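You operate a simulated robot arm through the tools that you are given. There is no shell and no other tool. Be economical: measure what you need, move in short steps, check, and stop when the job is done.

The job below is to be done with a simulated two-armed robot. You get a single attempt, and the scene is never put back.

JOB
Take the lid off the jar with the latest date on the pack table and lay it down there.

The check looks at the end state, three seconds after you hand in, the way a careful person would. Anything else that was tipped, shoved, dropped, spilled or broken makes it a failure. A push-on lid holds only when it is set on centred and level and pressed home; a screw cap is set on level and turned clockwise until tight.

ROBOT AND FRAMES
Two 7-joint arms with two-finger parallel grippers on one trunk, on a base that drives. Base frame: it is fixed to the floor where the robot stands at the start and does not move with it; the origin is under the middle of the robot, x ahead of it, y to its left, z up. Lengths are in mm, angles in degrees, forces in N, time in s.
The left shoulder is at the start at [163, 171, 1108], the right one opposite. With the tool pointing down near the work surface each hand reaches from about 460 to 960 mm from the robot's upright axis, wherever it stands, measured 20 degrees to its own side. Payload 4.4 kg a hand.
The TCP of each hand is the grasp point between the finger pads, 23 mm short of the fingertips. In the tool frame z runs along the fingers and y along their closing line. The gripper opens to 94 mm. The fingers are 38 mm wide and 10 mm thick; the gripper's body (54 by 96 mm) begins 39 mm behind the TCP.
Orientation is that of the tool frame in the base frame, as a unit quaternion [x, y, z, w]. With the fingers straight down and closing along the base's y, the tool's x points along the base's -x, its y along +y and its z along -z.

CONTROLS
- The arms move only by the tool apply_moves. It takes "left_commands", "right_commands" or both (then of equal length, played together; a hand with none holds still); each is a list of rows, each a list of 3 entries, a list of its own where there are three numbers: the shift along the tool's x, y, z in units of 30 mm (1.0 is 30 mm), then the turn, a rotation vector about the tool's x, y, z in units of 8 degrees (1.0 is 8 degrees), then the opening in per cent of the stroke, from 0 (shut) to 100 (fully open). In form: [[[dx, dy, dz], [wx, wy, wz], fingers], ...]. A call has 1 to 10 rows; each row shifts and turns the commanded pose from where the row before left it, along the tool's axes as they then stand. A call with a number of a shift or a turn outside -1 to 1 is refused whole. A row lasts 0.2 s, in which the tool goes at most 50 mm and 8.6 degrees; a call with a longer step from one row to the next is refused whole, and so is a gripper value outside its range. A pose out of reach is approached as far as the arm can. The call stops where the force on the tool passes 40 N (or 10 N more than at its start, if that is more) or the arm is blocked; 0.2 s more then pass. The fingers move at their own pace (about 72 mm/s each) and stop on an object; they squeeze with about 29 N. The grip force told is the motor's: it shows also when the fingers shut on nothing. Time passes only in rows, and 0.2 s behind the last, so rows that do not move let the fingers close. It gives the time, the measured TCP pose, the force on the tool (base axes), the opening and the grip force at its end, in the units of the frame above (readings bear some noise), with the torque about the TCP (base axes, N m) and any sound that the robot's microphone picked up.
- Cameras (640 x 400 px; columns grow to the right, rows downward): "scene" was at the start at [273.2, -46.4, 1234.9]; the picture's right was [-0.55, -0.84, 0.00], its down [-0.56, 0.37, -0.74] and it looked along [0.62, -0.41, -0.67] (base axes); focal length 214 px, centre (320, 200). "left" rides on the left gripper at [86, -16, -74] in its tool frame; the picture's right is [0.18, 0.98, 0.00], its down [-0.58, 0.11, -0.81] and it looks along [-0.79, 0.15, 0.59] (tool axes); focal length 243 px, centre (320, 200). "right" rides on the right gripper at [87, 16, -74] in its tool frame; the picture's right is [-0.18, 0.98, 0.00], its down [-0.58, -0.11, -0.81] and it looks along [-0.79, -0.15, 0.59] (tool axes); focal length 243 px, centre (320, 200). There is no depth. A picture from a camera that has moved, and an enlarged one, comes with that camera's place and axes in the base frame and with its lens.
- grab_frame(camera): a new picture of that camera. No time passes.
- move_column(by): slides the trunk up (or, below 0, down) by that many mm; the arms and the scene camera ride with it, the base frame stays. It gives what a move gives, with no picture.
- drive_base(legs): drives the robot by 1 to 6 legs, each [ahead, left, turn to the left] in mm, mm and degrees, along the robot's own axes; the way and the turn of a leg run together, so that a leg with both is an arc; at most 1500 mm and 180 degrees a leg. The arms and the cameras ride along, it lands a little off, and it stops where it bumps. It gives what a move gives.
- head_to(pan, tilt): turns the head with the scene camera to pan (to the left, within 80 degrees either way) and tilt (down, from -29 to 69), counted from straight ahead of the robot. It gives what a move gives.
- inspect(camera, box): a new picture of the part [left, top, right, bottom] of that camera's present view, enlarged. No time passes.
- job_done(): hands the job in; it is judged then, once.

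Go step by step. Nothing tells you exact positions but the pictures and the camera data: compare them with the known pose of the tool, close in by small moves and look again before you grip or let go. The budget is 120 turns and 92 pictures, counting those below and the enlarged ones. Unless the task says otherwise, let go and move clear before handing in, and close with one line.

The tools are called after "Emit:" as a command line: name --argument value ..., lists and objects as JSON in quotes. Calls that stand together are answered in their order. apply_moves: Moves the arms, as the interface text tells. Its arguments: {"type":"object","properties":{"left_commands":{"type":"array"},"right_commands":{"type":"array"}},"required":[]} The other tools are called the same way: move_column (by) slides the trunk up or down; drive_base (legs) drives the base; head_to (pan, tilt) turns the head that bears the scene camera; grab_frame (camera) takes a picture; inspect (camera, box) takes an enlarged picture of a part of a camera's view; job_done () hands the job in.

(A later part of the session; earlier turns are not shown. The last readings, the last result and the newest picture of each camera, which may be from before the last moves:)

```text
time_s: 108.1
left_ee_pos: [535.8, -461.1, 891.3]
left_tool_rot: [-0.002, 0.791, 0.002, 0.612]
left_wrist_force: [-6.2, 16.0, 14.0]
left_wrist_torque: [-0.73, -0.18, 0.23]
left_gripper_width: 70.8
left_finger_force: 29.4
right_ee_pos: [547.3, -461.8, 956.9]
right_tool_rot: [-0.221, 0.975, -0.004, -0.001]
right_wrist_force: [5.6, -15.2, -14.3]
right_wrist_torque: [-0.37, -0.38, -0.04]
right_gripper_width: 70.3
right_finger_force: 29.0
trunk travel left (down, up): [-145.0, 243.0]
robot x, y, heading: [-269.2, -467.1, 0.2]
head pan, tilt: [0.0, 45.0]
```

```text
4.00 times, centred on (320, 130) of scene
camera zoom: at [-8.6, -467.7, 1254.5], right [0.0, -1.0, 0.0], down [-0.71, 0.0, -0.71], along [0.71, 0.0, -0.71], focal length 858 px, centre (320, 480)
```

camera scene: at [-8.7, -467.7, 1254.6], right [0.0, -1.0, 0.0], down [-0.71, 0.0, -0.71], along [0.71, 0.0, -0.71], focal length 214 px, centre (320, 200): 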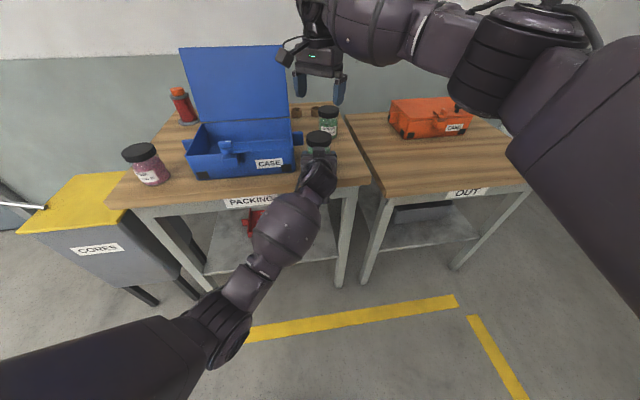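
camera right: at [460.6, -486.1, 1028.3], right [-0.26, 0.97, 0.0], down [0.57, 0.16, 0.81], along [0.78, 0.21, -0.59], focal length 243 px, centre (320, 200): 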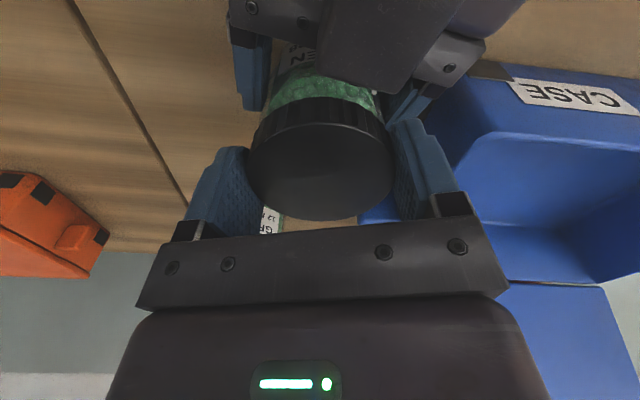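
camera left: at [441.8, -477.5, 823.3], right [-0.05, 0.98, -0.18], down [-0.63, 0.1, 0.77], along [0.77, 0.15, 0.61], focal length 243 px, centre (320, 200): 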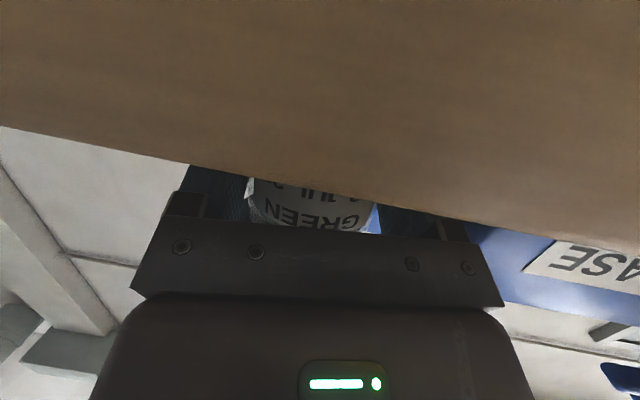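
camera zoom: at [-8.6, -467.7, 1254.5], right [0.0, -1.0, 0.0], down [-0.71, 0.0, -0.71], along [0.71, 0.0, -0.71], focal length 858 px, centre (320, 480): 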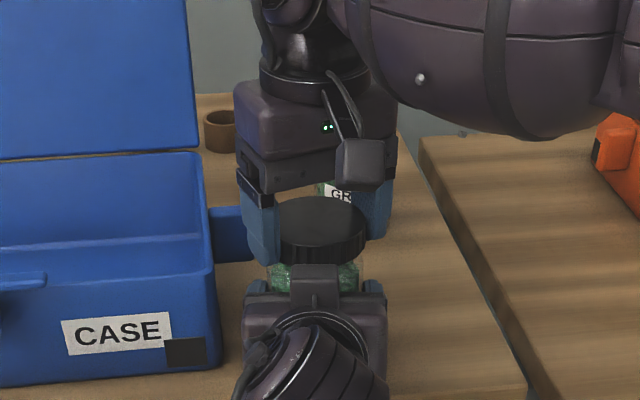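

Still threaded. Lower again and do another stroke.

Emit:
apply_moves --right_commands '[[[0, 0, 0.12], [0, 0, 0], 0], [[0, 0, 0], [0, 0, 0], 95], [[0, 0, 0], [0, 0, 0], 95], [[0, 0, 0], [0, 0, 1], 95], [[0, 0, 0], [0, 0, 1], 95], [[0, 0, 0], [0, 0, 1], 95], [[0, 0, 0], [0, 0, 1], 95], [[0, 0, 0], [0, 0, 1], 95], [[0, 0, 0], [0, 0, 1], 95], [[0, 0, 0], [0, 0, 1], 95]]'

Emit:
apply_moves --right_commands '[[[0, 0, 0], [0, 0, 0], 0], [[0, 0, 0], [0, 0, 0], 0], [[0, 0, 0], [0, 0, 0], 0], [[0, 0, 0], [0, 0, -1], 0], [[0, 0, 0], [0, 0, -1], 0], [[0, 0, 0], [0, 0, -1], 0], [[0, 0, 0], [0, 0, -1], 0], [[0, 0, 0], [0, 0, -1], 0], [[0, 0, 0], [0, 0, -1], 0], [[0, 0, 0], [0, 0, -1], 0]]'

Emit:
inspect --camera "scene" --box '[260, 80, 380, 180]'

```text
time_s: 110.3
left_ee_pos: [534.2, -461.9, 888.3]
left_tool_rot: [-0.002, 0.792, 0.001, 0.61]
left_wrist_force: [-0.4, -0.2, 0.0]
left_wrist_torque: [0.02, -0.07, -0.03]
left_gripper_width: 70.7
left_finger_force: 28.9
right_ee_pos: [546.4, -461.1, 955.9]
right_tool_rot: [0.264, 0.965, -0.001, 0.001]
right_wrist_force: [-0.3, 0.1, 0.2]
right_wrist_torque: [-0.03, -0.02, 0.01]
right_gripper_width: 89.2
right_finger_force: 0.0
trunk travel left (down, up): [-145.0, 243.0]
robot x, y, heading: [-272.3, -468.1, 0.2]
head pan, tilt: [0.0, 45.0]
```

```text
time_s: 112.5
left_ee_pos: [535.2, -460.9, 888.9]
left_tool_rot: [-0.003, 0.792, 0.002, 0.61]
left_wrist_force: [1.9, 8.0, -3.4]
left_wrist_torque: [-0.91, -0.06, 0.12]
left_gripper_width: 71.1
left_finger_force: 29.0
right_ee_pos: [546.6, -463.3, 956.1]
right_tool_rot: [-0.222, 0.975, -0.001, -0.001]
right_wrist_force: [-0.1, -9.7, 5.2]
right_wrist_torque: [0.2, 0.01, -0.05]
right_gripper_width: 70.3
right_finger_force: 29.0
trunk travel left (down, up): [-145.0, 243.0]
robot x, y, heading: [-271.2, -469.2, 0.3]
head pan, tilt: [0.0, 45.0]
```

```text
4.00 times, centred on (320, 130) of scene
camera zoom: at [-8.9, -467.8, 1254.7], right [0.0, -1.0, 0.0], down [-0.71, 0.0, -0.71], along [0.71, 0.0, -0.71], focal length 858 px, centre (320, 480)
```

zoom: 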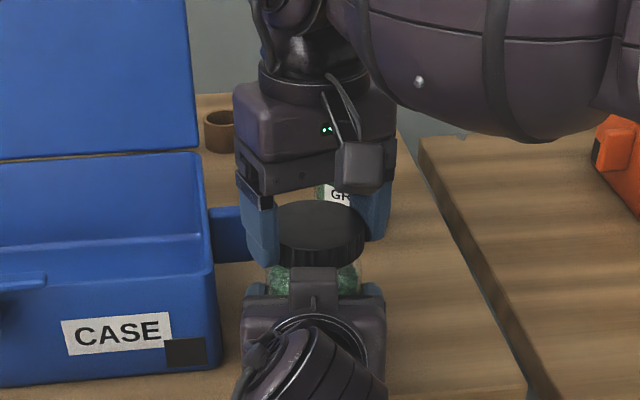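

An upward push on the hand (5 N) shows the lid is rising. Another stroke, 2 mm higher.

Emit:
apply_moves --right_commands '[[[0, 0, 0], [0, 0, 0], 95], [[0, 0, 0], [0, 0, 0], 95], [[0, 0, -0.05], [0, 0, 1], 95], [[0, 0, 0], [0, 0, 1], 95], [[0, 0, 0], [0, 0, 1], 95], [[0, 0, 0], [0, 0, 1], 95], [[0, 0, 0], [0, 0, 1], 95], [[0, 0, 0], [0, 0, 1], 95], [[0, 0, 0], [0, 0, 1], 95]]'

Emit:
apply_moves --right_commands '[[[0, 0, 0], [0, 0, 0], 0], [[0, 0, 0], [0, 0, 0], 0], [[0, 0, 0], [0, 0, 0], 0], [[0, 0, 0], [0, 0, -1], 0], [[0, 0, 0], [0, 0, -1], 0], [[0, 0, 0], [0, 0, -1], 0], [[0, 0, 0], [0, 0, -1], 0], [[0, 0, 0], [0, 0, -1], 0], [[0, 0, 0], [0, 0, -1], 0], [[0, 0, 0], [0, 0, -1], 0]]'

Emit:
apply_moves --right_commands '[[[0, 0, -0.1], [0, 0, 0], 0], [[0, 0, -0.1], [0, 0, 0], 0]]'

Emit:
inspect --camera "scene" --box '[260, 80, 380, 180]'

```text
time_s: 114.5
left_ee_pos: [534.2, -460.6, 887.7]
left_tool_rot: [-0.001, 0.792, 0.001, 0.61]
left_wrist_force: [-0.3, -0.1, -1.1]
left_wrist_torque: [-0.02, -0.01, -0.03]
left_gripper_width: 71.1
left_finger_force: 28.7
right_ee_pos: [546.7, -461.4, 957.3]
right_tool_rot: [0.263, 0.965, -0.001, 0.0]
right_wrist_force: [0.5, 0.1, 0.2]
right_wrist_torque: [-0.01, 0.02, 0.02]
right_gripper_width: 89.3
right_finger_force: 0.1
trunk travel left (down, up): [-145.0, 243.0]
robot x, y, heading: [-272.4, -467.4, 0.2]
head pan, tilt: [0.0, 45.0]
```

```text
time_s: 116.7
left_ee_pos: [534.3, -461.1, 888.0]
left_tool_rot: [-0.003, 0.792, 0.002, 0.611]
left_wrist_force: [0.0, 6.9, -1.9]
left_wrist_torque: [-0.66, -0.15, 0.08]
left_gripper_width: 70.8
left_finger_force: 28.5
right_ee_pos: [546.4, -461.7, 957.9]
right_tool_rot: [-0.221, 0.975, -0.001, 0.001]
right_wrist_force: [1.8, -8.0, 2.8]
right_wrist_torque: [0.12, 0.06, -0.06]
right_gripper_width: 70.2
right_finger_force: 29.3
trunk travel left (down, up): [-145.0, 243.0]
robot x, y, heading: [-271.8, -468.1, 0.1]
head pan, tilt: [0.0, 45.0]
```

```text
time_s: 117.3
left_ee_pos: [536.2, -461.5, 890.1]
left_tool_rot: [-0.002, 0.791, 0.001, 0.612]
left_wrist_force: [-6.6, 14.4, 14.2]
left_wrist_torque: [-0.72, -0.15, 0.23]
left_gripper_width: 70.9
left_finger_force: 29.0
right_ee_pos: [546.7, -463.3, 960.6]
right_tool_rot: [-0.219, 0.976, -0.003, -0.001]
right_wrist_force: [6.1, -13.4, -16.4]
right_wrist_torque: [-0.36, -0.45, -0.04]
right_gripper_width: 70.0
right_finger_force: 29.5
trunk travel left (down, up): [-145.0, 243.0]
robot x, y, heading: [-274.5, -468.0, 0.1]
head pan, tilt: [0.0, 45.0]
```

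```text
4.00 times, centred on (320, 130) of scene
camera zoom: at [-8.6, -467.7, 1254.6], right [0.0, -1.0, 0.0], down [-0.71, 0.0, -0.71], along [0.71, 0.0, -0.71], focal length 858 px, centre (320, 480)
```

zoom: 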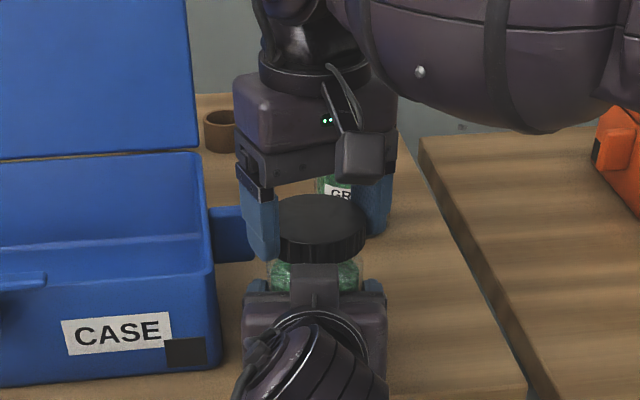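

Still threaded at about 224°. Continue with two more strokes.

Emit:
apply_moves --right_commands '[[[0, 0, 0.08], [0, 0, 0], 0], [[0, 0, 0], [0, 0, 0], 95], [[0, 0, 0], [0, 0, 0], 95], [[0, 0, 0], [0, 0, 1], 95], [[0, 0, 0], [0, 0, 1], 95], [[0, 0, 0], [0, 0, 1], 95], [[0, 0, 0], [0, 0, 1], 95], [[0, 0, 0], [0, 0, 1], 95], [[0, 0, 0], [0, 0, 1], 95], [[0, 0, 0], [0, 0, 1], 95]]'

Emit:
apply_moves --right_commands '[[[0, 0, 0], [0, 0, 0], 0], [[0, 0, 0], [0, 0, 0], 0], [[0, 0, 0], [0, 0, 0], 0], [[0, 0, 0], [0, 0, -1], 0], [[0, 0, 0], [0, 0, -1], 0], [[0, 0, 0], [0, 0, -1], 0], [[0, 0, 0], [0, 0, -1], 0], [[0, 0, 0], [0, 0, -1], 0], [[0, 0, 0], [0, 0, -1], 0], [[0, 0, 0], [0, 0, -1], 0]]'

Emit:
apply_moves --right_commands '[[[0, 0, 0], [0, 0, 0], 95], [[0, 0, 0], [0, 0, 0], 95], [[0, 0, -0.05], [0, 0, 1], 95], [[0, 0, 0], [0, 0, 1], 95], [[0, 0, 0], [0, 0, 1], 95], [[0, 0, 0], [0, 0, 1], 95], [[0, 0, 0], [0, 0, 1], 95], [[0, 0, 0], [0, 0, 1], 95], [[0, 0, 0], [0, 0, 1], 95]]'

Emit:
apply_moves --right_commands '[[[0, 0, 0], [0, 0, 0], 0], [[0, 0, 0], [0, 0, 0], 0], [[0, 0, 0], [0, 0, 0], 0], [[0, 0, 0], [0, 0, -1], 0], [[0, 0, 0], [0, 0, -1], 0], [[0, 0, 0], [0, 0, -1], 0], [[0, 0, 0], [0, 0, -1], 0], [[0, 0, 0], [0, 0, -1], 0], [[0, 0, 0], [0, 0, -1], 0], [[0, 0, 0], [0, 0, -1], 0]]'

Emit:
grab_frame --camera "right"

Emit:
grab_frame --camera "left"

```text
time_s: 119.5
left_ee_pos: [534.3, -461.6, 888.4]
left_tool_rot: [-0.002, 0.792, 0.001, 0.61]
left_wrist_force: [0.8, 0.0, -2.1]
left_wrist_torque: [0.01, -0.03, 0.0]
left_gripper_width: 71.1
left_finger_force: 28.7
right_ee_pos: [545.9, -460.7, 961.2]
right_tool_rot: [0.265, 0.964, -0.001, 0.001]
right_wrist_force: [0.6, 0.1, 1.3]
right_wrist_torque: [-0.03, 0.0, 0.01]
right_gripper_width: 89.2
right_finger_force: 0.0
trunk travel left (down, up): [-145.0, 243.0]
robot x, y, heading: [-272.4, -465.5, -0.1]
head pan, tilt: [0.0, 45.0]
```

```text
time_s: 121.7
left_ee_pos: [533.4, -461.4, 889.8]
left_tool_rot: [-0.002, 0.792, 0.001, 0.61]
left_wrist_force: [0.3, 3.5, -1.5]
left_wrist_torque: [-0.2, -0.02, 0.14]
left_gripper_width: 70.8
left_finger_force: 28.9
right_ee_pos: [546.6, -461.5, 960.2]
right_tool_rot: [-0.223, 0.975, -0.002, -0.001]
right_wrist_force: [-0.6, -4.4, -0.1]
right_wrist_torque: [-0.08, 0.04, -0.08]
right_gripper_width: 70.3
right_finger_force: 29.3
trunk travel left (down, up): [-145.0, 243.0]
robot x, y, heading: [-274.0, -470.8, 0.3]
head pan, tilt: [0.0, 45.0]
```

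```text
time_s: 123.7
left_ee_pos: [535.1, -461.5, 888.3]
left_tool_rot: [-0.001, 0.793, 0.001, 0.609]
left_wrist_force: [0.1, -0.2, -1.7]
left_wrist_torque: [-0.01, 0.05, -0.02]
left_gripper_width: 70.9
left_finger_force: 28.9
right_ee_pos: [546.5, -461.4, 962.8]
right_tool_rot: [0.263, 0.965, -0.001, 0.001]
right_wrist_force: [0.3, -1.2, 0.2]
right_wrist_torque: [0.02, 0.0, 0.01]
right_gripper_width: 89.2
right_finger_force: 0.1
trunk travel left (down, up): [-145.0, 243.0]
robot x, y, heading: [-274.1, -471.5, 0.3]
head pan, tilt: [0.0, 45.0]
```

```text
time_s: 125.9
left_ee_pos: [534.4, -461.2, 889.2]
left_tool_rot: [-0.001, 0.793, 0.0, 0.61]
left_wrist_force: [0.3, 5.3, -3.0]
left_wrist_torque: [-0.27, 0.08, 0.18]
left_gripper_width: 71.0
left_finger_force: 29.1
right_ee_pos: [546.7, -461.0, 961.7]
right_tool_rot: [-0.221, 0.975, -0.002, -0.001]
right_wrist_force: [-1.1, -4.5, 0.4]
right_wrist_torque: [-0.09, -0.03, -0.08]
right_gripper_width: 70.0
right_finger_force: 28.9
trunk travel left (down, up): [-145.0, 243.0]
robot x, y, heading: [-271.8, -470.5, 0.4]
head pan, tilt: [0.0, 45.0]
```

```text
25 pictures are left
camera right: at [460.3, -485.6, 1036.8], right [-0.26, 0.97, 0.0], down [0.57, 0.16, 0.81], along [0.78, 0.21, -0.59], focal length 243 px, centre (320, 200)
```

right: 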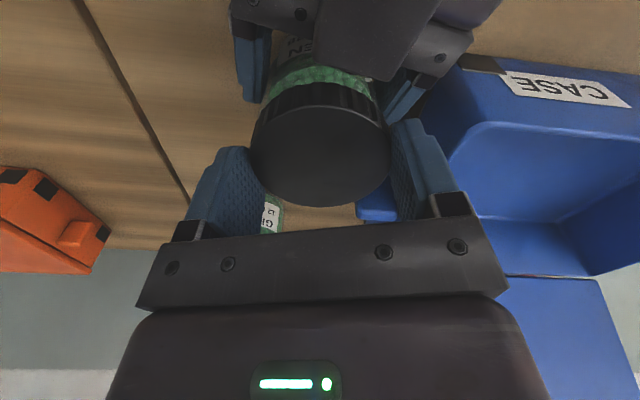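

```text
24 pictures are left
camera left: at [441.8, -478.0, 823.0], right [-0.05, 0.98, -0.18], down [-0.63, 0.11, 0.77], along [0.77, 0.15, 0.61], focal length 243 px, centre (320, 200)
```

left: 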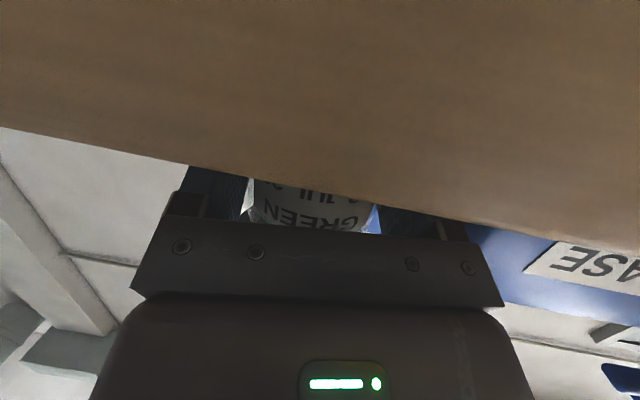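

About 336° now and forces have dropped. Try a gentle lift.

Emit:
apply_moves --right_commands '[[[0, 0, -0.1], [0, 0, 0], 0], [[0, 0, -0.1], [0, 0, 0], 0]]'

```text
time_s: 126.5
left_ee_pos: [534.3, -461.3, 889.6]
left_tool_rot: [-0.002, 0.792, 0.001, 0.611]
left_wrist_force: [-3.2, 7.8, 5.4]
left_wrist_torque: [-0.6, -0.31, 0.13]
left_gripper_width: 71.0
left_finger_force: 29.2
right_ee_pos: [547.6, -463.1, 968.1]
right_tool_rot: [-0.221, 0.975, -0.002, 0.0]
right_wrist_force: [2.1, -8.7, -5.7]
right_wrist_torque: [-0.04, 0.04, -0.07]
right_gripper_width: 70.3
right_finger_force: 29.5
trunk travel left (down, up): [-145.0, 243.0]
robot x, y, heading: [-274.7, -470.1, 0.1]
head pan, tilt: [0.0, 45.0]
```

Emit:
inspect --camera "scene" --box '[280, 90, 360, 160]'

Emit:
inspect --camera "right" --box '[230, 40, 410, 220]'

```text
5.71 times, centred on (320, 125) of scene
camera zoom: at [-8.6, -467.7, 1254.6], right [0.0, -1.0, 0.0], down [-0.71, 0.0, -0.71], along [0.71, 0.0, -0.71], focal length 1226 px, centre (320, 629)
```

zoom: 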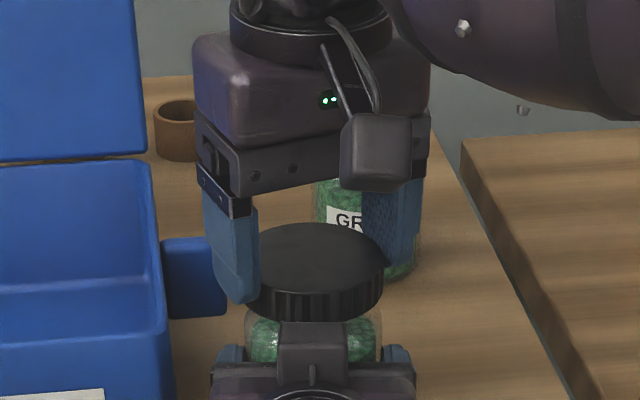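

```text
2.22 times, centred on (320, 130) of right
camera zoom: at [460.5, -485.4, 1042.2], right [-0.26, 0.97, 0.0], down [0.57, 0.15, 0.81], along [0.78, 0.21, -0.59], focal length 539 px, centre (320, 356)
```

zoom: 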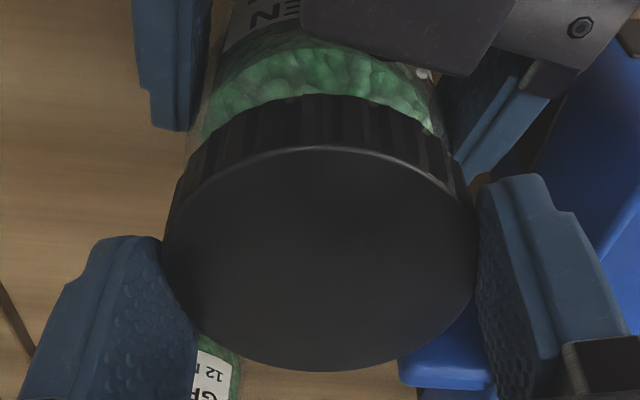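

It likely slipped a bit; the lid has risen about 5 mm. Lower 6 mm and do two more strokes.

Emit:
apply_moves --right_commands '[[[0, 0, 0], [0, 0, 0], 95], [[0, 0, 0], [0, 0, 0], 95], [[0, 0, 0.18], [0, 0, 1], 95], [[0, 0, 0], [0, 0, 1], 95], [[0, 0, 0], [0, 0, 1], 95], [[0, 0, 0], [0, 0, 1], 95], [[0, 0, 0], [0, 0, 1], 95], [[0, 0, 0], [0, 0, 1], 95], [[0, 0, 0], [0, 0, 1], 95]]'

Emit:
apply_moves --right_commands '[[[0, 0, 0], [0, 0, 0], 0], [[0, 0, 0], [0, 0, 0], 0], [[0, 0, 0], [0, 0, 0], 0], [[0, 0, 0], [0, 0, -1], 0], [[0, 0, 0], [0, 0, -1], 0], [[0, 0, 0], [0, 0, -1], 0], [[0, 0, 0], [0, 0, -1], 0], [[0, 0, 0], [0, 0, -1], 0], [[0, 0, 0], [0, 0, -1], 0], [[0, 0, 0], [0, 0, -1], 0]]'

Emit:
apply_moves --right_commands '[[[0, 0, 0], [0, 0, 0], 95], [[0, 0, 0], [0, 0, 0], 95], [[0, 0, -0.03], [0, 0, 1], 95], [[0, 0, 0], [0, 0, 1], 95], [[0, 0, 0], [0, 0, 1], 95], [[0, 0, 0], [0, 0, 1], 95], [[0, 0, 0], [0, 0, 1], 95], [[0, 0, 0], [0, 0, 1], 95], [[0, 0, 0], [0, 0, 1], 95]]'

Emit:
apply_moves --right_commands '[[[0, 0, 0], [0, 0, 0], 0], [[0, 0, 0], [0, 0, 0], 0], [[0, 0, 0], [0, 0, 0], 0], [[0, 0, 0], [0, 0, -1], 0], [[0, 0, 0], [0, 0, -1], 0], [[0, 0, 0], [0, 0, -1], 0], [[0, 0, 0], [0, 0, -1], 0], [[0, 0, 0], [0, 0, -1], 0], [[0, 0, 0], [0, 0, -1], 0], [[0, 0, 0], [0, 0, -1], 0]]'

Emit:
inspect --camera "scene" --box '[280, 90, 360, 160]'

```text
time_s: 128.5
left_ee_pos: [535.4, -462.6, 889.7]
left_tool_rot: [-0.001, 0.792, 0.0, 0.61]
left_wrist_force: [-0.6, -0.5, -2.0]
left_wrist_torque: [0.01, 0.01, 0.0]
left_gripper_width: 70.6
left_finger_force: 29.0
right_ee_pos: [547.0, -461.5, 963.5]
right_tool_rot: [0.263, 0.965, -0.001, 0.002]
right_wrist_force: [-0.7, 0.1, -0.6]
right_wrist_torque: [-0.01, -0.04, 0.01]
right_gripper_width: 89.4
right_finger_force: 0.0
trunk travel left (down, up): [-145.0, 243.0]
robot x, y, heading: [-271.4, -469.2, 0.2]
head pan, tilt: [0.0, 45.0]
```

```text
time_s: 130.7
left_ee_pos: [535.2, -461.8, 888.5]
left_tool_rot: [-0.002, 0.792, 0.001, 0.61]
left_wrist_force: [0.8, 5.4, -3.6]
left_wrist_torque: [-0.3, 0.05, 0.16]
left_gripper_width: 70.6
left_finger_force: 29.8
right_ee_pos: [546.0, -460.5, 964.2]
right_tool_rot: [-0.222, 0.975, -0.002, -0.001]
right_wrist_force: [-0.4, -5.6, 0.4]
right_wrist_torque: [-0.13, 0.01, -0.08]
right_gripper_width: 70.4
right_finger_force: 28.9
trunk travel left (down, up): [-145.0, 243.0]
robot x, y, heading: [-272.7, -471.1, 0.3]
head pan, tilt: [0.0, 45.0]
```

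```text
time_s: 132.7
left_ee_pos: [533.5, -461.5, 888.2]
left_tool_rot: [-0.002, 0.792, 0.001, 0.61]
left_wrist_force: [0.9, 0.3, -2.2]
left_wrist_torque: [-0.03, 0.05, 0.02]
left_gripper_width: 70.6
left_finger_force: 29.2
right_ee_pos: [545.6, -461.6, 965.0]
right_tool_rot: [0.264, 0.965, -0.001, 0.0]
right_wrist_force: [0.0, 0.3, -0.1]
right_wrist_torque: [0.01, 0.02, -0.04]
right_gripper_width: 89.2
right_finger_force: 0.1
trunk travel left (down, up): [-145.0, 243.0]
robot x, y, heading: [-269.1, -471.7, 0.2]
head pan, tilt: [0.0, 45.0]
```

```text
time_s: 134.9
left_ee_pos: [534.6, -460.9, 888.0]
left_tool_rot: [-0.002, 0.792, 0.002, 0.61]
left_wrist_force: [0.8, 5.3, -2.7]
left_wrist_torque: [-0.26, 0.1, 0.18]
left_gripper_width: 70.7
left_finger_force: 29.3
right_ee_pos: [546.4, -461.0, 964.2]
right_tool_rot: [-0.222, 0.975, -0.002, 0.0]
right_wrist_force: [-1.1, -5.5, 0.8]
right_wrist_torque: [-0.12, 0.01, -0.09]
right_gripper_width: 69.8
right_finger_force: 29.3
trunk travel left (down, up): [-145.0, 243.0]
robot x, y, heading: [-270.1, -471.6, 0.1]
head pan, tilt: [0.0, 45.0]
```

```text
5.71 times, centred on (320, 125) of scene
camera zoom: at [-8.5, -467.7, 1254.6], right [0.0, -1.0, 0.0], down [-0.71, 0.0, -0.71], along [0.71, 0.0, -0.71], focal length 1226 px, centre (320, 629)
```

zoom: 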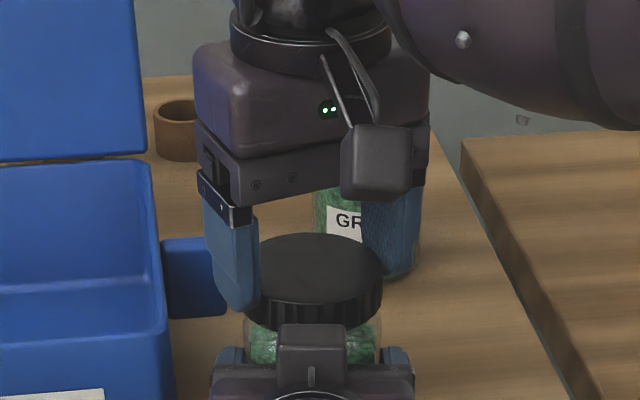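

The lid rose with the hand last time and dropped back, so it is off the thread. Lift it slowly 18 mm.

Emit:
apply_moves --right_commands '[[[0, 0, -0.15], [0, 0, 0], 0], [[0, 0, -0.15], [0, 0, 0], 0], [[0, 0, -0.15], [0, 0, 0], 0], [[0, 0, -0.15], [0, 0, 0], 0]]'

Emit:
inspect --camera "scene" --box '[280, 90, 360, 160]'

```text
time_s: 135.9
left_ee_pos: [534.7, -463.6, 888.3]
left_tool_rot: [0.0, 0.792, 0.0, 0.611]
left_wrist_force: [-0.3, 0.1, -0.1]
left_wrist_torque: [-0.02, -0.03, -0.02]
left_gripper_width: 70.8
left_finger_force: 29.7
right_ee_pos: [546.1, -460.0, 982.8]
right_tool_rot: [-0.222, 0.975, 0.0, 0.001]
right_wrist_force: [-0.3, -0.7, -0.2]
right_wrist_torque: [-0.03, 0.03, -0.01]
right_gripper_width: 73.7
right_finger_force: 0.0
trunk travel left (down, up): [-145.0, 243.0]
robot x, y, heading: [-273.2, -468.4, 0.2]
head pan, tilt: [0.0, 45.0]
```

```text
5.71 times, centred on (320, 125) of scene
camera zoom: at [-8.9, -467.6, 1254.7], right [0.0, -1.0, 0.0], down [-0.71, 0.0, -0.71], along [0.71, 0.0, -0.71], focal length 1226 px, centre (320, 629)
```

zoom: 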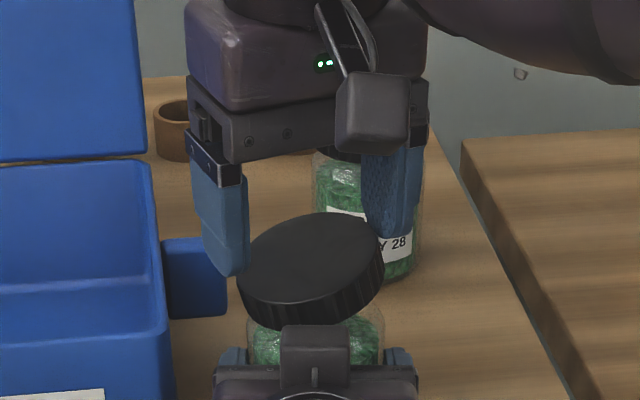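

The grip slipped and the lid sits tilted on the jar. Open the fingers and look.

Emit:
apply_moves --right_commands '[[[0, 0, 0], [0, 0, 0], 100], [[0, 0, 0], [0, 0, 0], 100]]'

Emit:
grab_frame --camera "right"

Emit:
inspect --camera "scene" --box '[280, 90, 360, 160]'

```text
time_s: 136.5
left_ee_pos: [535.2, -462.2, 887.9]
left_tool_rot: [-0.001, 0.792, 0.001, 0.611]
left_wrist_force: [0.5, 0.0, -1.4]
left_wrist_torque: [-0.01, -0.02, 0.0]
left_gripper_width: 70.9
left_finger_force: 28.8
right_ee_pos: [546.1, -461.2, 981.4]
right_tool_rot: [-0.222, 0.975, 0.0, 0.0]
right_wrist_force: [0.2, -0.2, -0.7]
right_wrist_torque: [-0.03, -0.01, 0.01]
right_gripper_width: 93.9
right_finger_force: 0.1
trunk travel left (down, up): [-145.0, 243.0]
robot x, y, heading: [-268.4, -467.5, 0.1]
head pan, tilt: [0.0, 45.0]
```

```text
19 pictures are left
camera right: at [460.1, -484.6, 1056.3], right [-0.26, 0.97, 0.0], down [0.57, 0.15, 0.81], along [0.78, 0.21, -0.59], focal length 243 px, centre (320, 200)
```

right: 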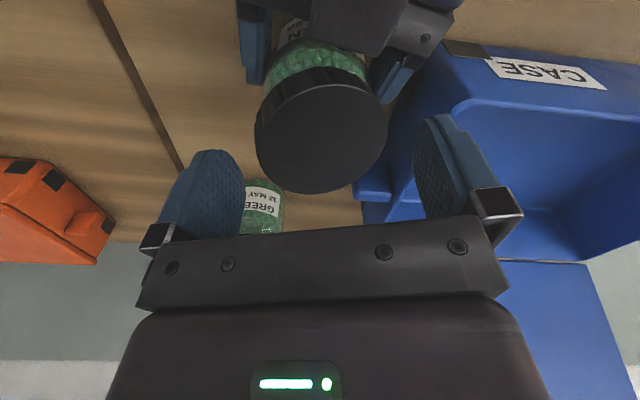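

```text
5.71 times, centred on (320, 125) of scene
camera zoom: at [-8.6, -467.7, 1254.6], right [0.0, -1.0, 0.0], down [-0.71, 0.0, -0.71], along [0.71, 0.0, -0.71], focal length 1226 px, centre (320, 629)
```

zoom: 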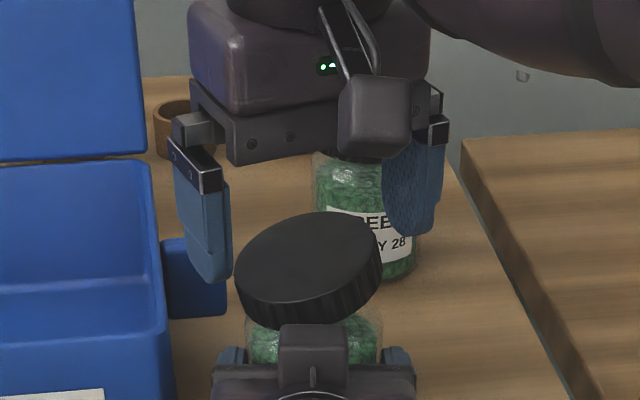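

The lid is free, tilted with its low side to the left. I'll rise, turn the hand to close along x (the lid's level diameter), and approach again.

Emit:
apply_moves --right_commands '[[[0, 0, -0.8], [0, 0, 0], 100], [[0, 0, -0.8], [0, 0, 0], 100], [[0, 0, 0], [0, 0, 1], 100], [[0, 0, 0], [0, 0, 1], 100], [[0, 0, 0], [0, 0, 1], 100], [[0, 0, 0], [0, 0, 1], 100], [[0, 0, 0], [0, 0, 1], 100], [[0, 0, 0], [0, 0, 1], 100], [[0, 0, 0], [0, 0, 1], 100], [[0, 0, 0], [0, 0, 1], 100]]'

Emit:
apply_moves --right_commands '[[[0, 0, 0], [0, 0, 1], 100], [[0, 0, 0], [0, 0, 1], 100], [[0, 0, 0], [0, 0, 1], 100], [[0, 0, 0], [0, 0, 1], 100], [[0, 0, 0], [0, 0, 1], 100], [[0, 0, 0], [0, 0, 0.5], 100], [[0, 0, 0], [0, 0, 0], 100]]'

Emit:
grab_frame --camera "right"

```text
time_s: 138.7
left_ee_pos: [535.8, -462.3, 888.8]
left_tool_rot: [-0.002, 0.792, 0.001, 0.61]
left_wrist_force: [0.0, 0.3, -2.2]
left_wrist_torque: [0.0, 0.06, -0.01]
left_gripper_width: 70.6
left_finger_force: 28.7
right_ee_pos: [545.2, -460.1, 1030.1]
right_tool_rot: [0.33, 0.944, -0.001, 0.001]
right_wrist_force: [0.1, 0.4, 0.1]
right_wrist_torque: [0.01, -0.01, -0.01]
right_gripper_width: 94.1
right_finger_force: 0.0
trunk travel left (down, up): [-145.0, 243.0]
robot x, y, heading: [-273.8, -469.8, 0.1]
head pan, tilt: [0.0, 45.0]
```

```text
time_s: 140.3
left_ee_pos: [535.2, -461.1, 888.7]
left_tool_rot: [-0.002, 0.792, 0.002, 0.61]
left_wrist_force: [-0.8, 0.3, -2.0]
left_wrist_torque: [0.0, 0.0, -0.01]
left_gripper_width: 70.6
left_finger_force: 28.9
right_ee_pos: [546.7, -461.1, 1030.1]
right_tool_rot: [0.66, 0.751, 0.0, 0.001]
right_wrist_force: [-0.7, -0.3, -0.6]
right_wrist_torque: [-0.02, 0.01, 0.01]
right_gripper_width: 94.1
right_finger_force: 0.2
trunk travel left (down, up): [-145.0, 243.0]
robot x, y, heading: [-273.2, -468.9, 0.2]
head pan, tilt: [0.0, 45.0]
```

```text
17 pictures are left
camera right: at [550.1, -374.1, 1104.4], right [1.0, -0.05, 0.0], down [-0.03, -0.59, 0.81], along [-0.04, -0.81, -0.59], focal length 243 px, centre (320, 200)
```

right: 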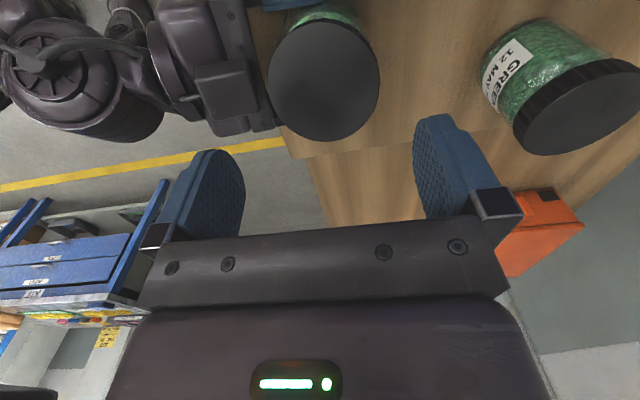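

Lid centre is about (546, -456). Descend to 958 with a 4 mm shift and check.

Emit:
apply_moves --right_commands '[[[0.13, -0.03, 0.8], [0, 0, 0], 100], [[0, 0, 0.8], [0, 0, 0], 100], [[0, 0, 0.4], [0, 0, 0], 100], [[0, 0, 0.4], [0, 0, 0], 100]]'

Emit:
inspect --camera "scene" --box '[280, 90, 360, 160]'

Emit:
grab_frame --camera "right"

```text
time_s: 141.3
left_ee_pos: [533.7, -460.7, 887.4]
left_tool_rot: [-0.002, 0.793, 0.002, 0.609]
left_wrist_force: [-0.4, 1.7, 3.7]
left_wrist_torque: [-0.14, -0.76, -0.22]
left_gripper_width: 70.9
left_finger_force: 28.8
right_ee_pos: [545.4, -456.8, 973.4]
right_tool_rot: [0.659, 0.752, 0.004, 0.002]
right_wrist_force: [-3.2, -1.0, 12.7]
right_wrist_torque: [0.08, 0.77, 0.11]
right_gripper_width: 94.0
right_finger_force: 0.0
trunk travel left (down, up): [-145.0, 243.0]
robot x, y, heading: [-274.0, -469.3, 0.3]
head pan, tilt: [0.0, 45.0]
stopped in row 4 (right hand): the force on the tool passed its limit at 48 N (the readings are from after the stop); the commanded pose is now the measured one
```

```text
5.71 times, centred on (320, 125) of scene
camera zoom: at [-10.8, -467.9, 1255.6], right [0.0, -1.0, 0.0], down [-0.71, 0.0, -0.71], along [0.71, 0.0, -0.71], focal length 1226 px, centre (320, 629)
```

zoom: 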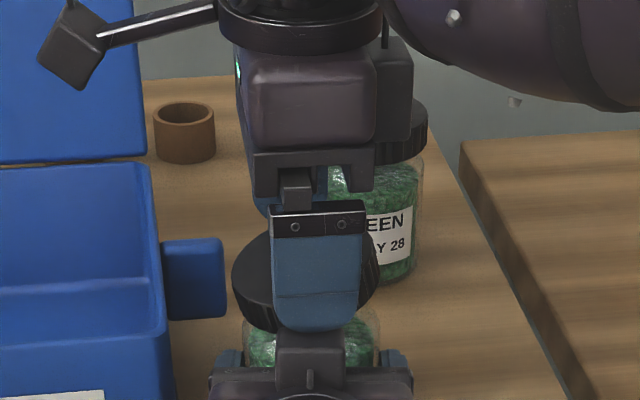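

```text
15 pictures are left
camera right: at [547.8, -370.7, 1048.3], right [1.0, -0.05, 0.01], down [-0.04, -0.59, 0.8], along [-0.04, -0.8, -0.6], focal length 243 px, centre (320, 200)
```

right: 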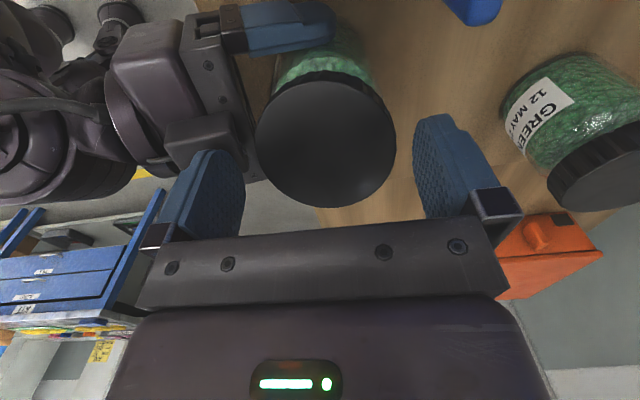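

The finger met a raised block on the left gripper. I'll rise, use yaw -30° (clear before at this height) and roll the hand about 14° to match the lid's tilt.

Emit:
apply_moves --right_commands '[[[0, 0, -0.9], [0, 0, 0], 100], [[0, 0, -0.3], [0, 0, 0], 100], [[0, 0, 0], [0, 0, -1], 100], [[0, 0, 0], [0, 0, -1], 100], [[0, 0, 0], [0, 0, -1], 100], [[0, 0, 0], [0, 0, -1], 100], [[0, 0, 0], [0, 0, -1], 100], [[0, 0, 0], [0, 0, -1], 100], [[0, 0, 0], [0, 0, -0.5], 100]]'

Emit:
apply_moves --right_commands '[[[0, 0, 0], [0.9, 0, 0], 100], [[0, 0, 0], [0.8, 0, 0], 100], [[0, 0, 0], [0, 0, 0], 100]]'

Emit:
grab_frame --camera "right"

Emit:
inspect --camera "scene" --box '[280, 90, 360, 160]'

```text
time_s: 143.3
left_ee_pos: [533.8, -461.9, 886.0]
left_tool_rot: [-0.002, 0.793, 0.002, 0.609]
left_wrist_force: [3.5, 0.5, 21.9]
left_wrist_torque: [0.13, -0.5, -0.18]
left_gripper_width: 70.7
left_finger_force: 28.9
right_ee_pos: [544.3, -456.8, 1006.8]
right_tool_rot: [0.261, 0.965, 0.003, 0.003]
right_wrist_force: [0.3, -0.6, -0.7]
right_wrist_torque: [-0.03, 0.0, 0.03]
right_gripper_width: 93.9
right_finger_force: 0.1
trunk travel left (down, up): [-145.0, 243.0]
robot x, y, heading: [-275.1, -468.7, 0.3]
head pan, tilt: [0.0, 45.0]
```

```text
time_s: 144.1
left_ee_pos: [533.6, -460.9, 886.2]
left_tool_rot: [-0.003, 0.794, 0.002, 0.608]
left_wrist_force: [0.6, -2.2, 20.7]
left_wrist_torque: [0.07, -0.4, -0.02]
left_gripper_width: 70.8
left_finger_force: 28.7
right_ee_pos: [544.6, -457.3, 1007.2]
right_tool_rot: [0.261, 0.958, -0.112, -0.028]
right_wrist_force: [0.2, -0.1, -0.2]
right_wrist_torque: [0.02, -0.02, -0.04]
right_gripper_width: 94.0
right_finger_force: 0.2
trunk travel left (down, up): [-145.0, 243.0]
robot x, y, heading: [-273.6, -470.3, 0.3]
head pan, tilt: [0.0, 45.0]
```

```text
14 pictures are left
camera right: at [485.0, -386.1, 1074.9], right [0.64, 0.73, -0.23], down [0.54, -0.22, 0.81], along [0.54, -0.64, -0.54], focal length 243 px, centre (320, 200)
```

right: 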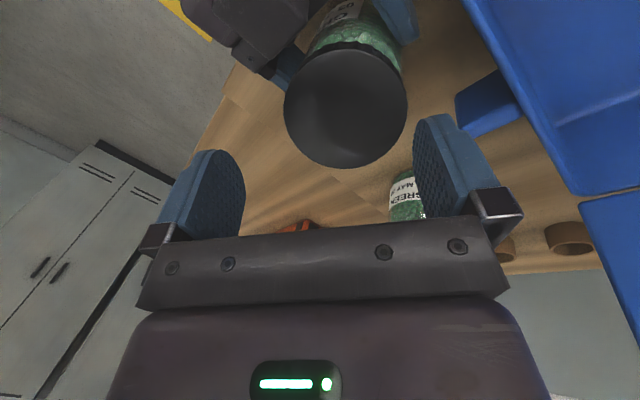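

```text
5.71 times, centred on (320, 125) of scene
camera zoom: at [-10.5, -467.9, 1255.1], right [0.0, -1.0, 0.0], down [-0.71, 0.0, -0.71], along [0.71, 0.0, -0.71], focal length 1226 px, centre (320, 629)
```

zoom: 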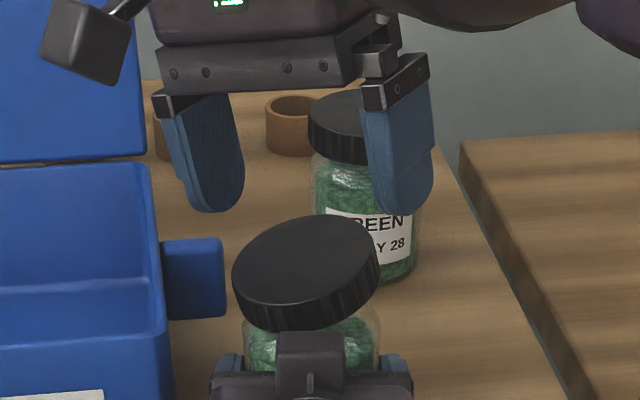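

The roll matches the lid. I'll relieve the left hand (pressing on the table) by 2 mm and bring the right fingers straight down around the lid.

Emit:
apply_moves --left_commands '[[[-0.06, 0, -0.015], [0, 0, 0], 0], [[0, 0, 0], [0, 0, 0], 0], [[0, 0, 0], [0, 0, 0], 0], [[0, 0, 0], [0, 0, 0], 0]]' --right_commands '[[[0.01, 0.117, 0.42], [0, 0, 0], 100], [[0.01, 0.117, 0.42], [0, 0, 0], 100], [[0.01, 0.117, 0.42], [0, 0, 0], 100], [[0.01, 0.117, 0.42], [0, 0, 0], 100]]'

Emit:
grab_frame --camera "right"

Emit:
inspect --camera "scene" --box '[280, 90, 360, 160]'

```text
time_s: 145.1
left_ee_pos: [533.5, -460.9, 885.8]
left_tool_rot: [-0.001, 0.795, 0.001, 0.606]
left_wrist_force: [-4.1, -2.0, 10.8]
left_wrist_torque: [-0.09, -0.4, -0.11]
left_gripper_width: 70.8
left_finger_force: 28.9
right_ee_pos: [544.4, -454.4, 954.1]
right_tool_rot: [0.261, 0.958, -0.112, -0.029]
right_wrist_force: [0.1, 1.2, -0.2]
right_wrist_torque: [0.03, 0.0, 0.0]
right_gripper_width: 93.9
right_finger_force: 0.1
trunk travel left (down, up): [-145.0, 243.0]
robot x, y, heading: [-270.4, -470.5, 0.4]
head pan, tilt: [0.0, 45.0]
```

```text
12 pictures are left
camera right: at [485.9, -384.3, 1021.1], right [0.64, 0.73, -0.22], down [0.54, -0.23, 0.81], along [0.54, -0.64, -0.54], focal length 243 px, centre (320, 200)
```

right: 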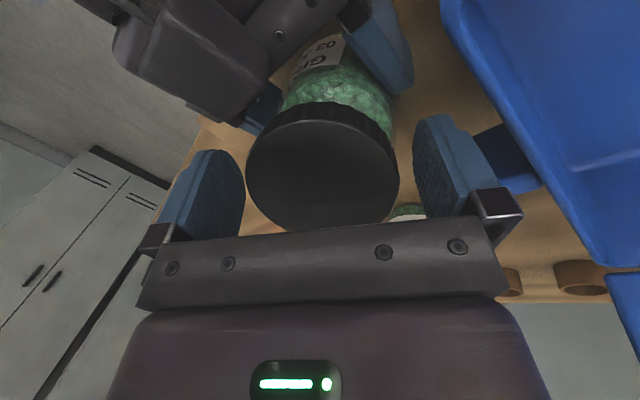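

```text
5.71 times, centred on (320, 125) of scene
camera zoom: at [-9.8, -468.0, 1254.8], right [0.0, -1.0, 0.0], down [-0.71, 0.0, -0.71], along [0.71, 0.0, -0.71], focal length 1226 px, centre (320, 629)
```

zoom: 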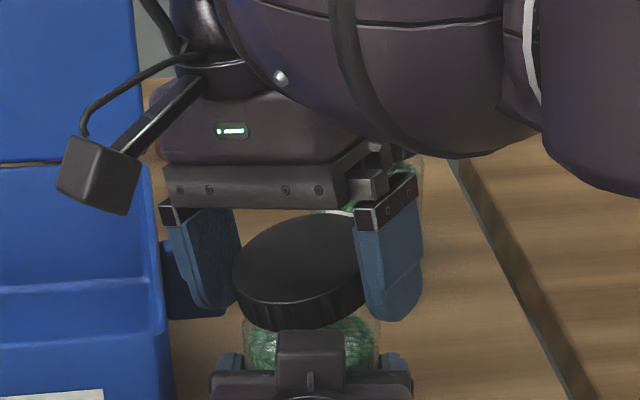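

The lid lies nicely between the fingers. Close and lift slowly 24 mm.

Emit:
apply_moves --right_commands '[[[0, -0.06, 0], [0, 0, 0], 100], [[0, 0, 0], [0, 0, 0], 0], [[0, 0, 0], [0, 0, 0], 0], [[0, 0, 0], [0, 0, 0], 0]]'

Emit:
apply_moves --right_commands '[[[0, -0.04, -0.15], [0, 0, 0], 0], [[0, -0.04, -0.15], [0, 0, 0], 0], [[0, -0.04, -0.15], [0, 0, 0], 0], [[0, -0.04, -0.15], [0, 0, 0], 0], [[0, -0.04, -0.15], [0, 0, 0], 0]]'

Emit:
inspect --camera "scene" --box '[280, 90, 360, 160]'

```text
time_s: 146.1
left_ee_pos: [533.4, -460.4, 886.6]
left_tool_rot: [-0.003, 0.794, 0.002, 0.607]
left_wrist_force: [-1.0, -4.9, 4.0]
left_wrist_torque: [0.03, -0.24, -0.08]
left_gripper_width: 70.9
left_finger_force: 29.1
right_ee_pos: [545.6, -454.6, 952.7]
right_tool_rot: [0.261, 0.958, -0.111, -0.029]
right_wrist_force: [1.1, 6.1, 3.5]
right_wrist_torque: [0.21, -0.04, -0.02]
right_gripper_width: 71.5
right_finger_force: 29.5
trunk travel left (down, up): [-145.0, 243.0]
robot x, y, heading: [-275.4, -465.8, -0.1]
head pan, tilt: [0.0, 45.0]
```

```text
time_s: 147.3
left_ee_pos: [534.0, -460.4, 885.6]
left_tool_rot: [-0.002, 0.795, 0.002, 0.606]
left_wrist_force: [-2.6, -3.8, 2.6]
left_wrist_torque: [0.12, -0.17, -0.07]
left_gripper_width: 70.6
left_finger_force: 29.0
right_ee_pos: [545.9, -457.5, 976.1]
right_tool_rot: [0.262, 0.958, -0.112, -0.029]
right_wrist_force: [1.9, 3.8, -2.0]
right_wrist_torque: [0.06, -0.06, -0.01]
right_gripper_width: 71.5
right_finger_force: 28.7
trunk travel left (down, up): [-145.0, 243.0]
robot x, y, heading: [-271.6, -472.4, 0.4]
head pan, tilt: [0.0, 45.0]
```

```text
5.71 times, centred on (320, 125) of scene
camera zoom: at [-8.7, -467.9, 1254.6], right [0.0, -1.0, 0.0], down [-0.71, 0.0, -0.71], along [0.71, 0.0, -0.71], focal length 1226 px, centre (320, 629)
```

zoom: 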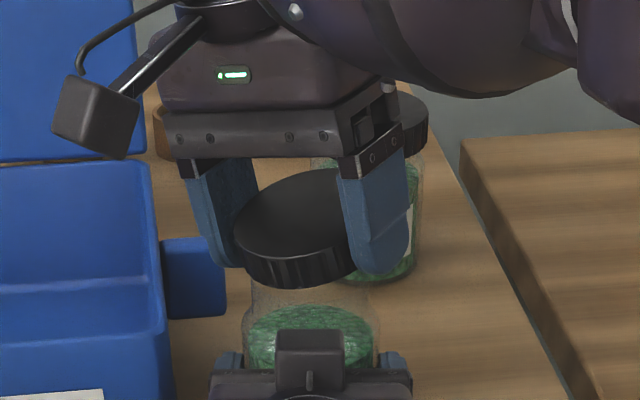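

The lid is off and held. Raise it, level the hand, and carry it to the free spot at about (600, -552).

Emit:
apply_moves --right_commands '[[[0, -0.24, -0.97], [0, 0, 0], 0], [[0, -0.24, -0.97], [0, 0, 0], 0], [[0, 0, 0], [-0.85, 0, 0], 0], [[0, 0, 0], [-0.85, 0, 0], 0], [[-0.79, -0.456, 0], [0, 0, 0], 0], [[-0.79, -0.456, 0], [0, 0, 0], 0], [[-0.79, -0.456, 0], [0, 0, 0], 0], [[-0.79, -0.456, 0], [0, 0, 0], 0]]'

Emit:
grab_frame --camera "scene"

```text
time_s: 149.1
left_ee_pos: [533.8, -460.4, 885.0]
left_tool_rot: [-0.003, 0.794, 0.002, 0.607]
left_wrist_force: [-0.7, -0.9, 1.0]
left_wrist_torque: [-0.08, 0.01, 0.01]
left_gripper_width: 70.3
left_finger_force: 28.9
right_ee_pos: [598.7, -550.8, 1034.4]
right_tool_rot: [0.262, 0.965, 0.003, 0.002]
right_wrist_force: [0.1, 0.3, 0.4]
right_wrist_torque: [0.0, 0.0, 0.01]
right_gripper_width: 71.3
right_finger_force: 28.6
trunk travel left (down, up): [-145.0, 243.0]
robot x, y, heading: [-270.2, -464.5, 0.1]
head pan, tilt: [0.0, 45.0]
```

```text
9 pictures are left
camera scene: at [-8.5, -467.9, 1254.5], right [0.0, -1.0, 0.0], down [-0.71, 0.0, -0.71], along [0.71, 0.0, -0.71], focal length 214 px, centre (320, 200)
```

scene: 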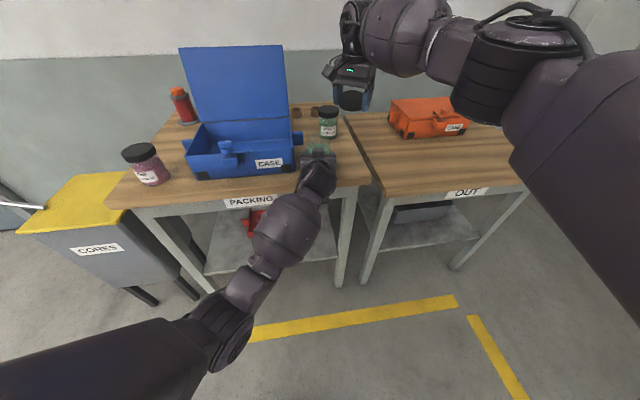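

Lower to about 915 and look.

Emit:
apply_moves --right_commands '[[[0, 0, 1], [0, 0, 0], 0], [[0, 0, 1], [0, 0, 0], 0], [[0, 0, 1], [0, 0, 0], 0], [[0, 0, 1], [0, 0, 0], 0]]'

Emit:
inspect --camera "scene" --box '[280, 90, 400, 190]'

```text
time_s: 150.1
left_ee_pos: [534.7, -461.0, 885.4]
left_tool_rot: [-0.001, 0.795, 0.001, 0.607]
left_wrist_force: [0.8, -0.6, -1.9]
left_wrist_torque: [-0.02, 0.05, -0.01]
left_gripper_width: 70.6
left_finger_force: 29.0
right_ee_pos: [599.0, -551.3, 915.8]
right_tool_rot: [0.261, 0.965, 0.002, 0.002]
right_wrist_force: [0.2, -0.3, -0.1]
right_wrist_torque: [0.0, 0.01, 0.03]
right_gripper_width: 71.4
right_finger_force: 28.4
trunk travel left (down, up): [-145.0, 243.0]
robot x, y, heading: [-273.4, -470.2, 0.6]
head pan, tilt: [0.0, 45.0]
```

```text
4.00 times, centred on (340, 140) of scene
camera zoom: at [-8.3, -467.8, 1254.5], right [0.0, -1.0, 0.0], down [-0.71, 0.0, -0.71], along [0.71, 0.0, -0.71], focal length 858 px, centre (240, 440)
```

zoom: 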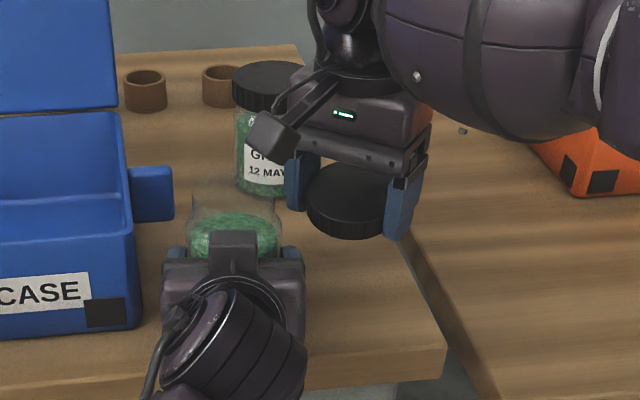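

The table edge is close on the right, so I'll shift 8 mm left and lower to about 887.

Emit:
apply_moves --right_commands '[[[0.13, 0.23, 0.3], [0, 0, 0], 0], [[0, 0, 0.3], [0, 0, 0], 0], [[0, 0, 0.2], [0, 0, 0], 0], [[0, 0, 0.15], [0, 0, 0], 0]]'

Emit:
inspect --camera "scene" --box '[300, 100, 380, 170]'

```text
time_s: 151.1
left_ee_pos: [535.6, -460.2, 883.8]
left_tool_rot: [-0.002, 0.795, 0.002, 0.607]
left_wrist_force: [-0.3, 1.0, -0.7]
left_wrist_torque: [-0.03, 0.04, 0.01]
left_gripper_width: 70.8
left_finger_force: 29.1
right_ee_pos: [599.0, -543.8, 887.5]
right_tool_rot: [0.262, 0.965, 0.002, 0.001]
right_wrist_force: [-0.5, 0.3, -0.5]
right_wrist_torque: [0.03, 0.0, 0.03]
right_gripper_width: 71.4
right_finger_force: 28.9
trunk travel left (down, up): [-145.0, 243.0]
robot x, y, heading: [-272.4, -467.4, 0.2]
head pan, tilt: [0.0, 45.0]
```

```text
5.71 times, centred on (340, 135) of scene
camera zoom: at [-8.4, -467.8, 1254.5], right [0.0, -1.0, 0.0], down [-0.71, 0.0, -0.71], along [0.71, 0.0, -0.71], focal length 1226 px, centre (206, 571)
```

zoom: 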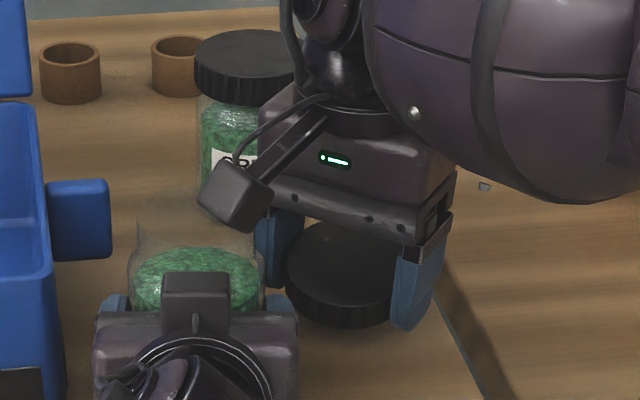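

My right wrist camera is getting close to the open jar rim. I'll rise, shift away and turn the hand so the camera swings clear, then come down again.

Emit:
apply_moves --right_commands '[[[0, 0, -0.9], [0, 0, 0], 0], [[-0.65, 0.15, 0], [0, 0, 0], 0], [[0, 0, 0], [0, 0, -1], 0], [[0, 0, 0], [0, 0, -1], 0], [[0, 0, 0], [0, 0, -1], 0], [[0, 0, 0], [0, 0, -1], 0], [[0, 0, 0], [0, 0, -1], 0], [[0, 0, 0.5], [0, 0, 0], 0], [[0, 0, 0.4], [0, 0, 0], 0]]'

Emit:
inspect --camera "scene" --box '[300, 100, 380, 170]'

```text
time_s: 153.1
left_ee_pos: [534.9, -460.5, 885.5]
left_tool_rot: [-0.002, 0.795, 0.002, 0.607]
left_wrist_force: [0.9, -0.1, -1.1]
left_wrist_torque: [0.0, -0.01, 0.03]
left_gripper_width: 70.9
left_finger_force: 28.8
right_ee_pos: [606.6, -554.0, 887.1]
right_tool_rot: [-0.084, 0.997, 0.001, 0.002]
right_wrist_force: [0.7, -0.6, 0.0]
right_wrist_torque: [0.03, 0.0, -0.02]
right_gripper_width: 71.3
right_finger_force: 28.8
right hand out of reach, approached as far as the arm can: row 2, 9
trunk travel left (down, up): [-145.0, 243.0]
robot x, y, heading: [-277.1, -469.5, 0.3]
head pan, tilt: [0.0, 45.0]
```

```text
5.71 times, centred on (340, 135) of scene
camera zoom: at [-8.4, -467.8, 1254.5], right [0.0, -1.0, 0.0], down [-0.71, 0.0, -0.71], along [0.71, 0.0, -0.71], focal length 1226 px, centre (206, 571)
```

zoom: 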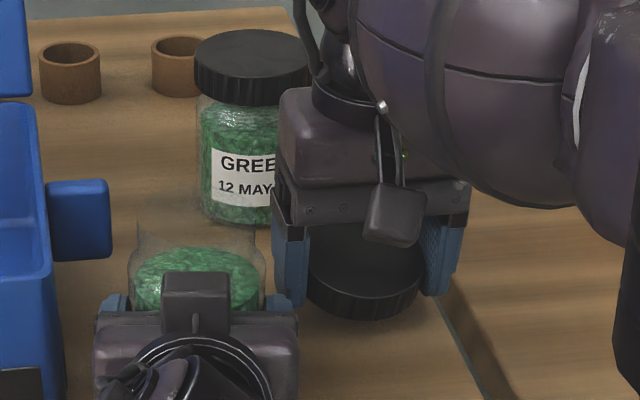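

Clear of the jar now. Nudge 4 mm left and lower in small steps till contact.

Emit:
apply_moves --right_commands '[[[0.05, 0.13, 0.05], [0, 0, 0], 0], [[0, 0, 0.07], [0, 0, 0], 0], [[0, 0, 0.07], [0, 0, 0], 0]]'

```text
time_s: 153.9
left_ee_pos: [535.0, -460.5, 885.2]
left_tool_rot: [-0.002, 0.795, 0.002, 0.607]
left_wrist_force: [-0.4, 0.3, -2.0]
left_wrist_torque: [0.01, 0.01, 0.03]
left_gripper_width: 70.9
left_finger_force: 29.1
right_ee_pos: [604.6, -550.3, 881.7]
right_tool_rot: [-0.083, 0.997, 0.002, 0.003]
right_wrist_force: [0.4, 1.0, 1.1]
right_wrist_torque: [-0.01, 0.04, 0.01]
right_gripper_width: 71.1
right_finger_force: 29.0
trunk travel left (down, up): [-145.0, 243.0]
robot x, y, heading: [-275.0, -470.9, 0.1]
head pan, tilt: [0.0, 45.0]
```

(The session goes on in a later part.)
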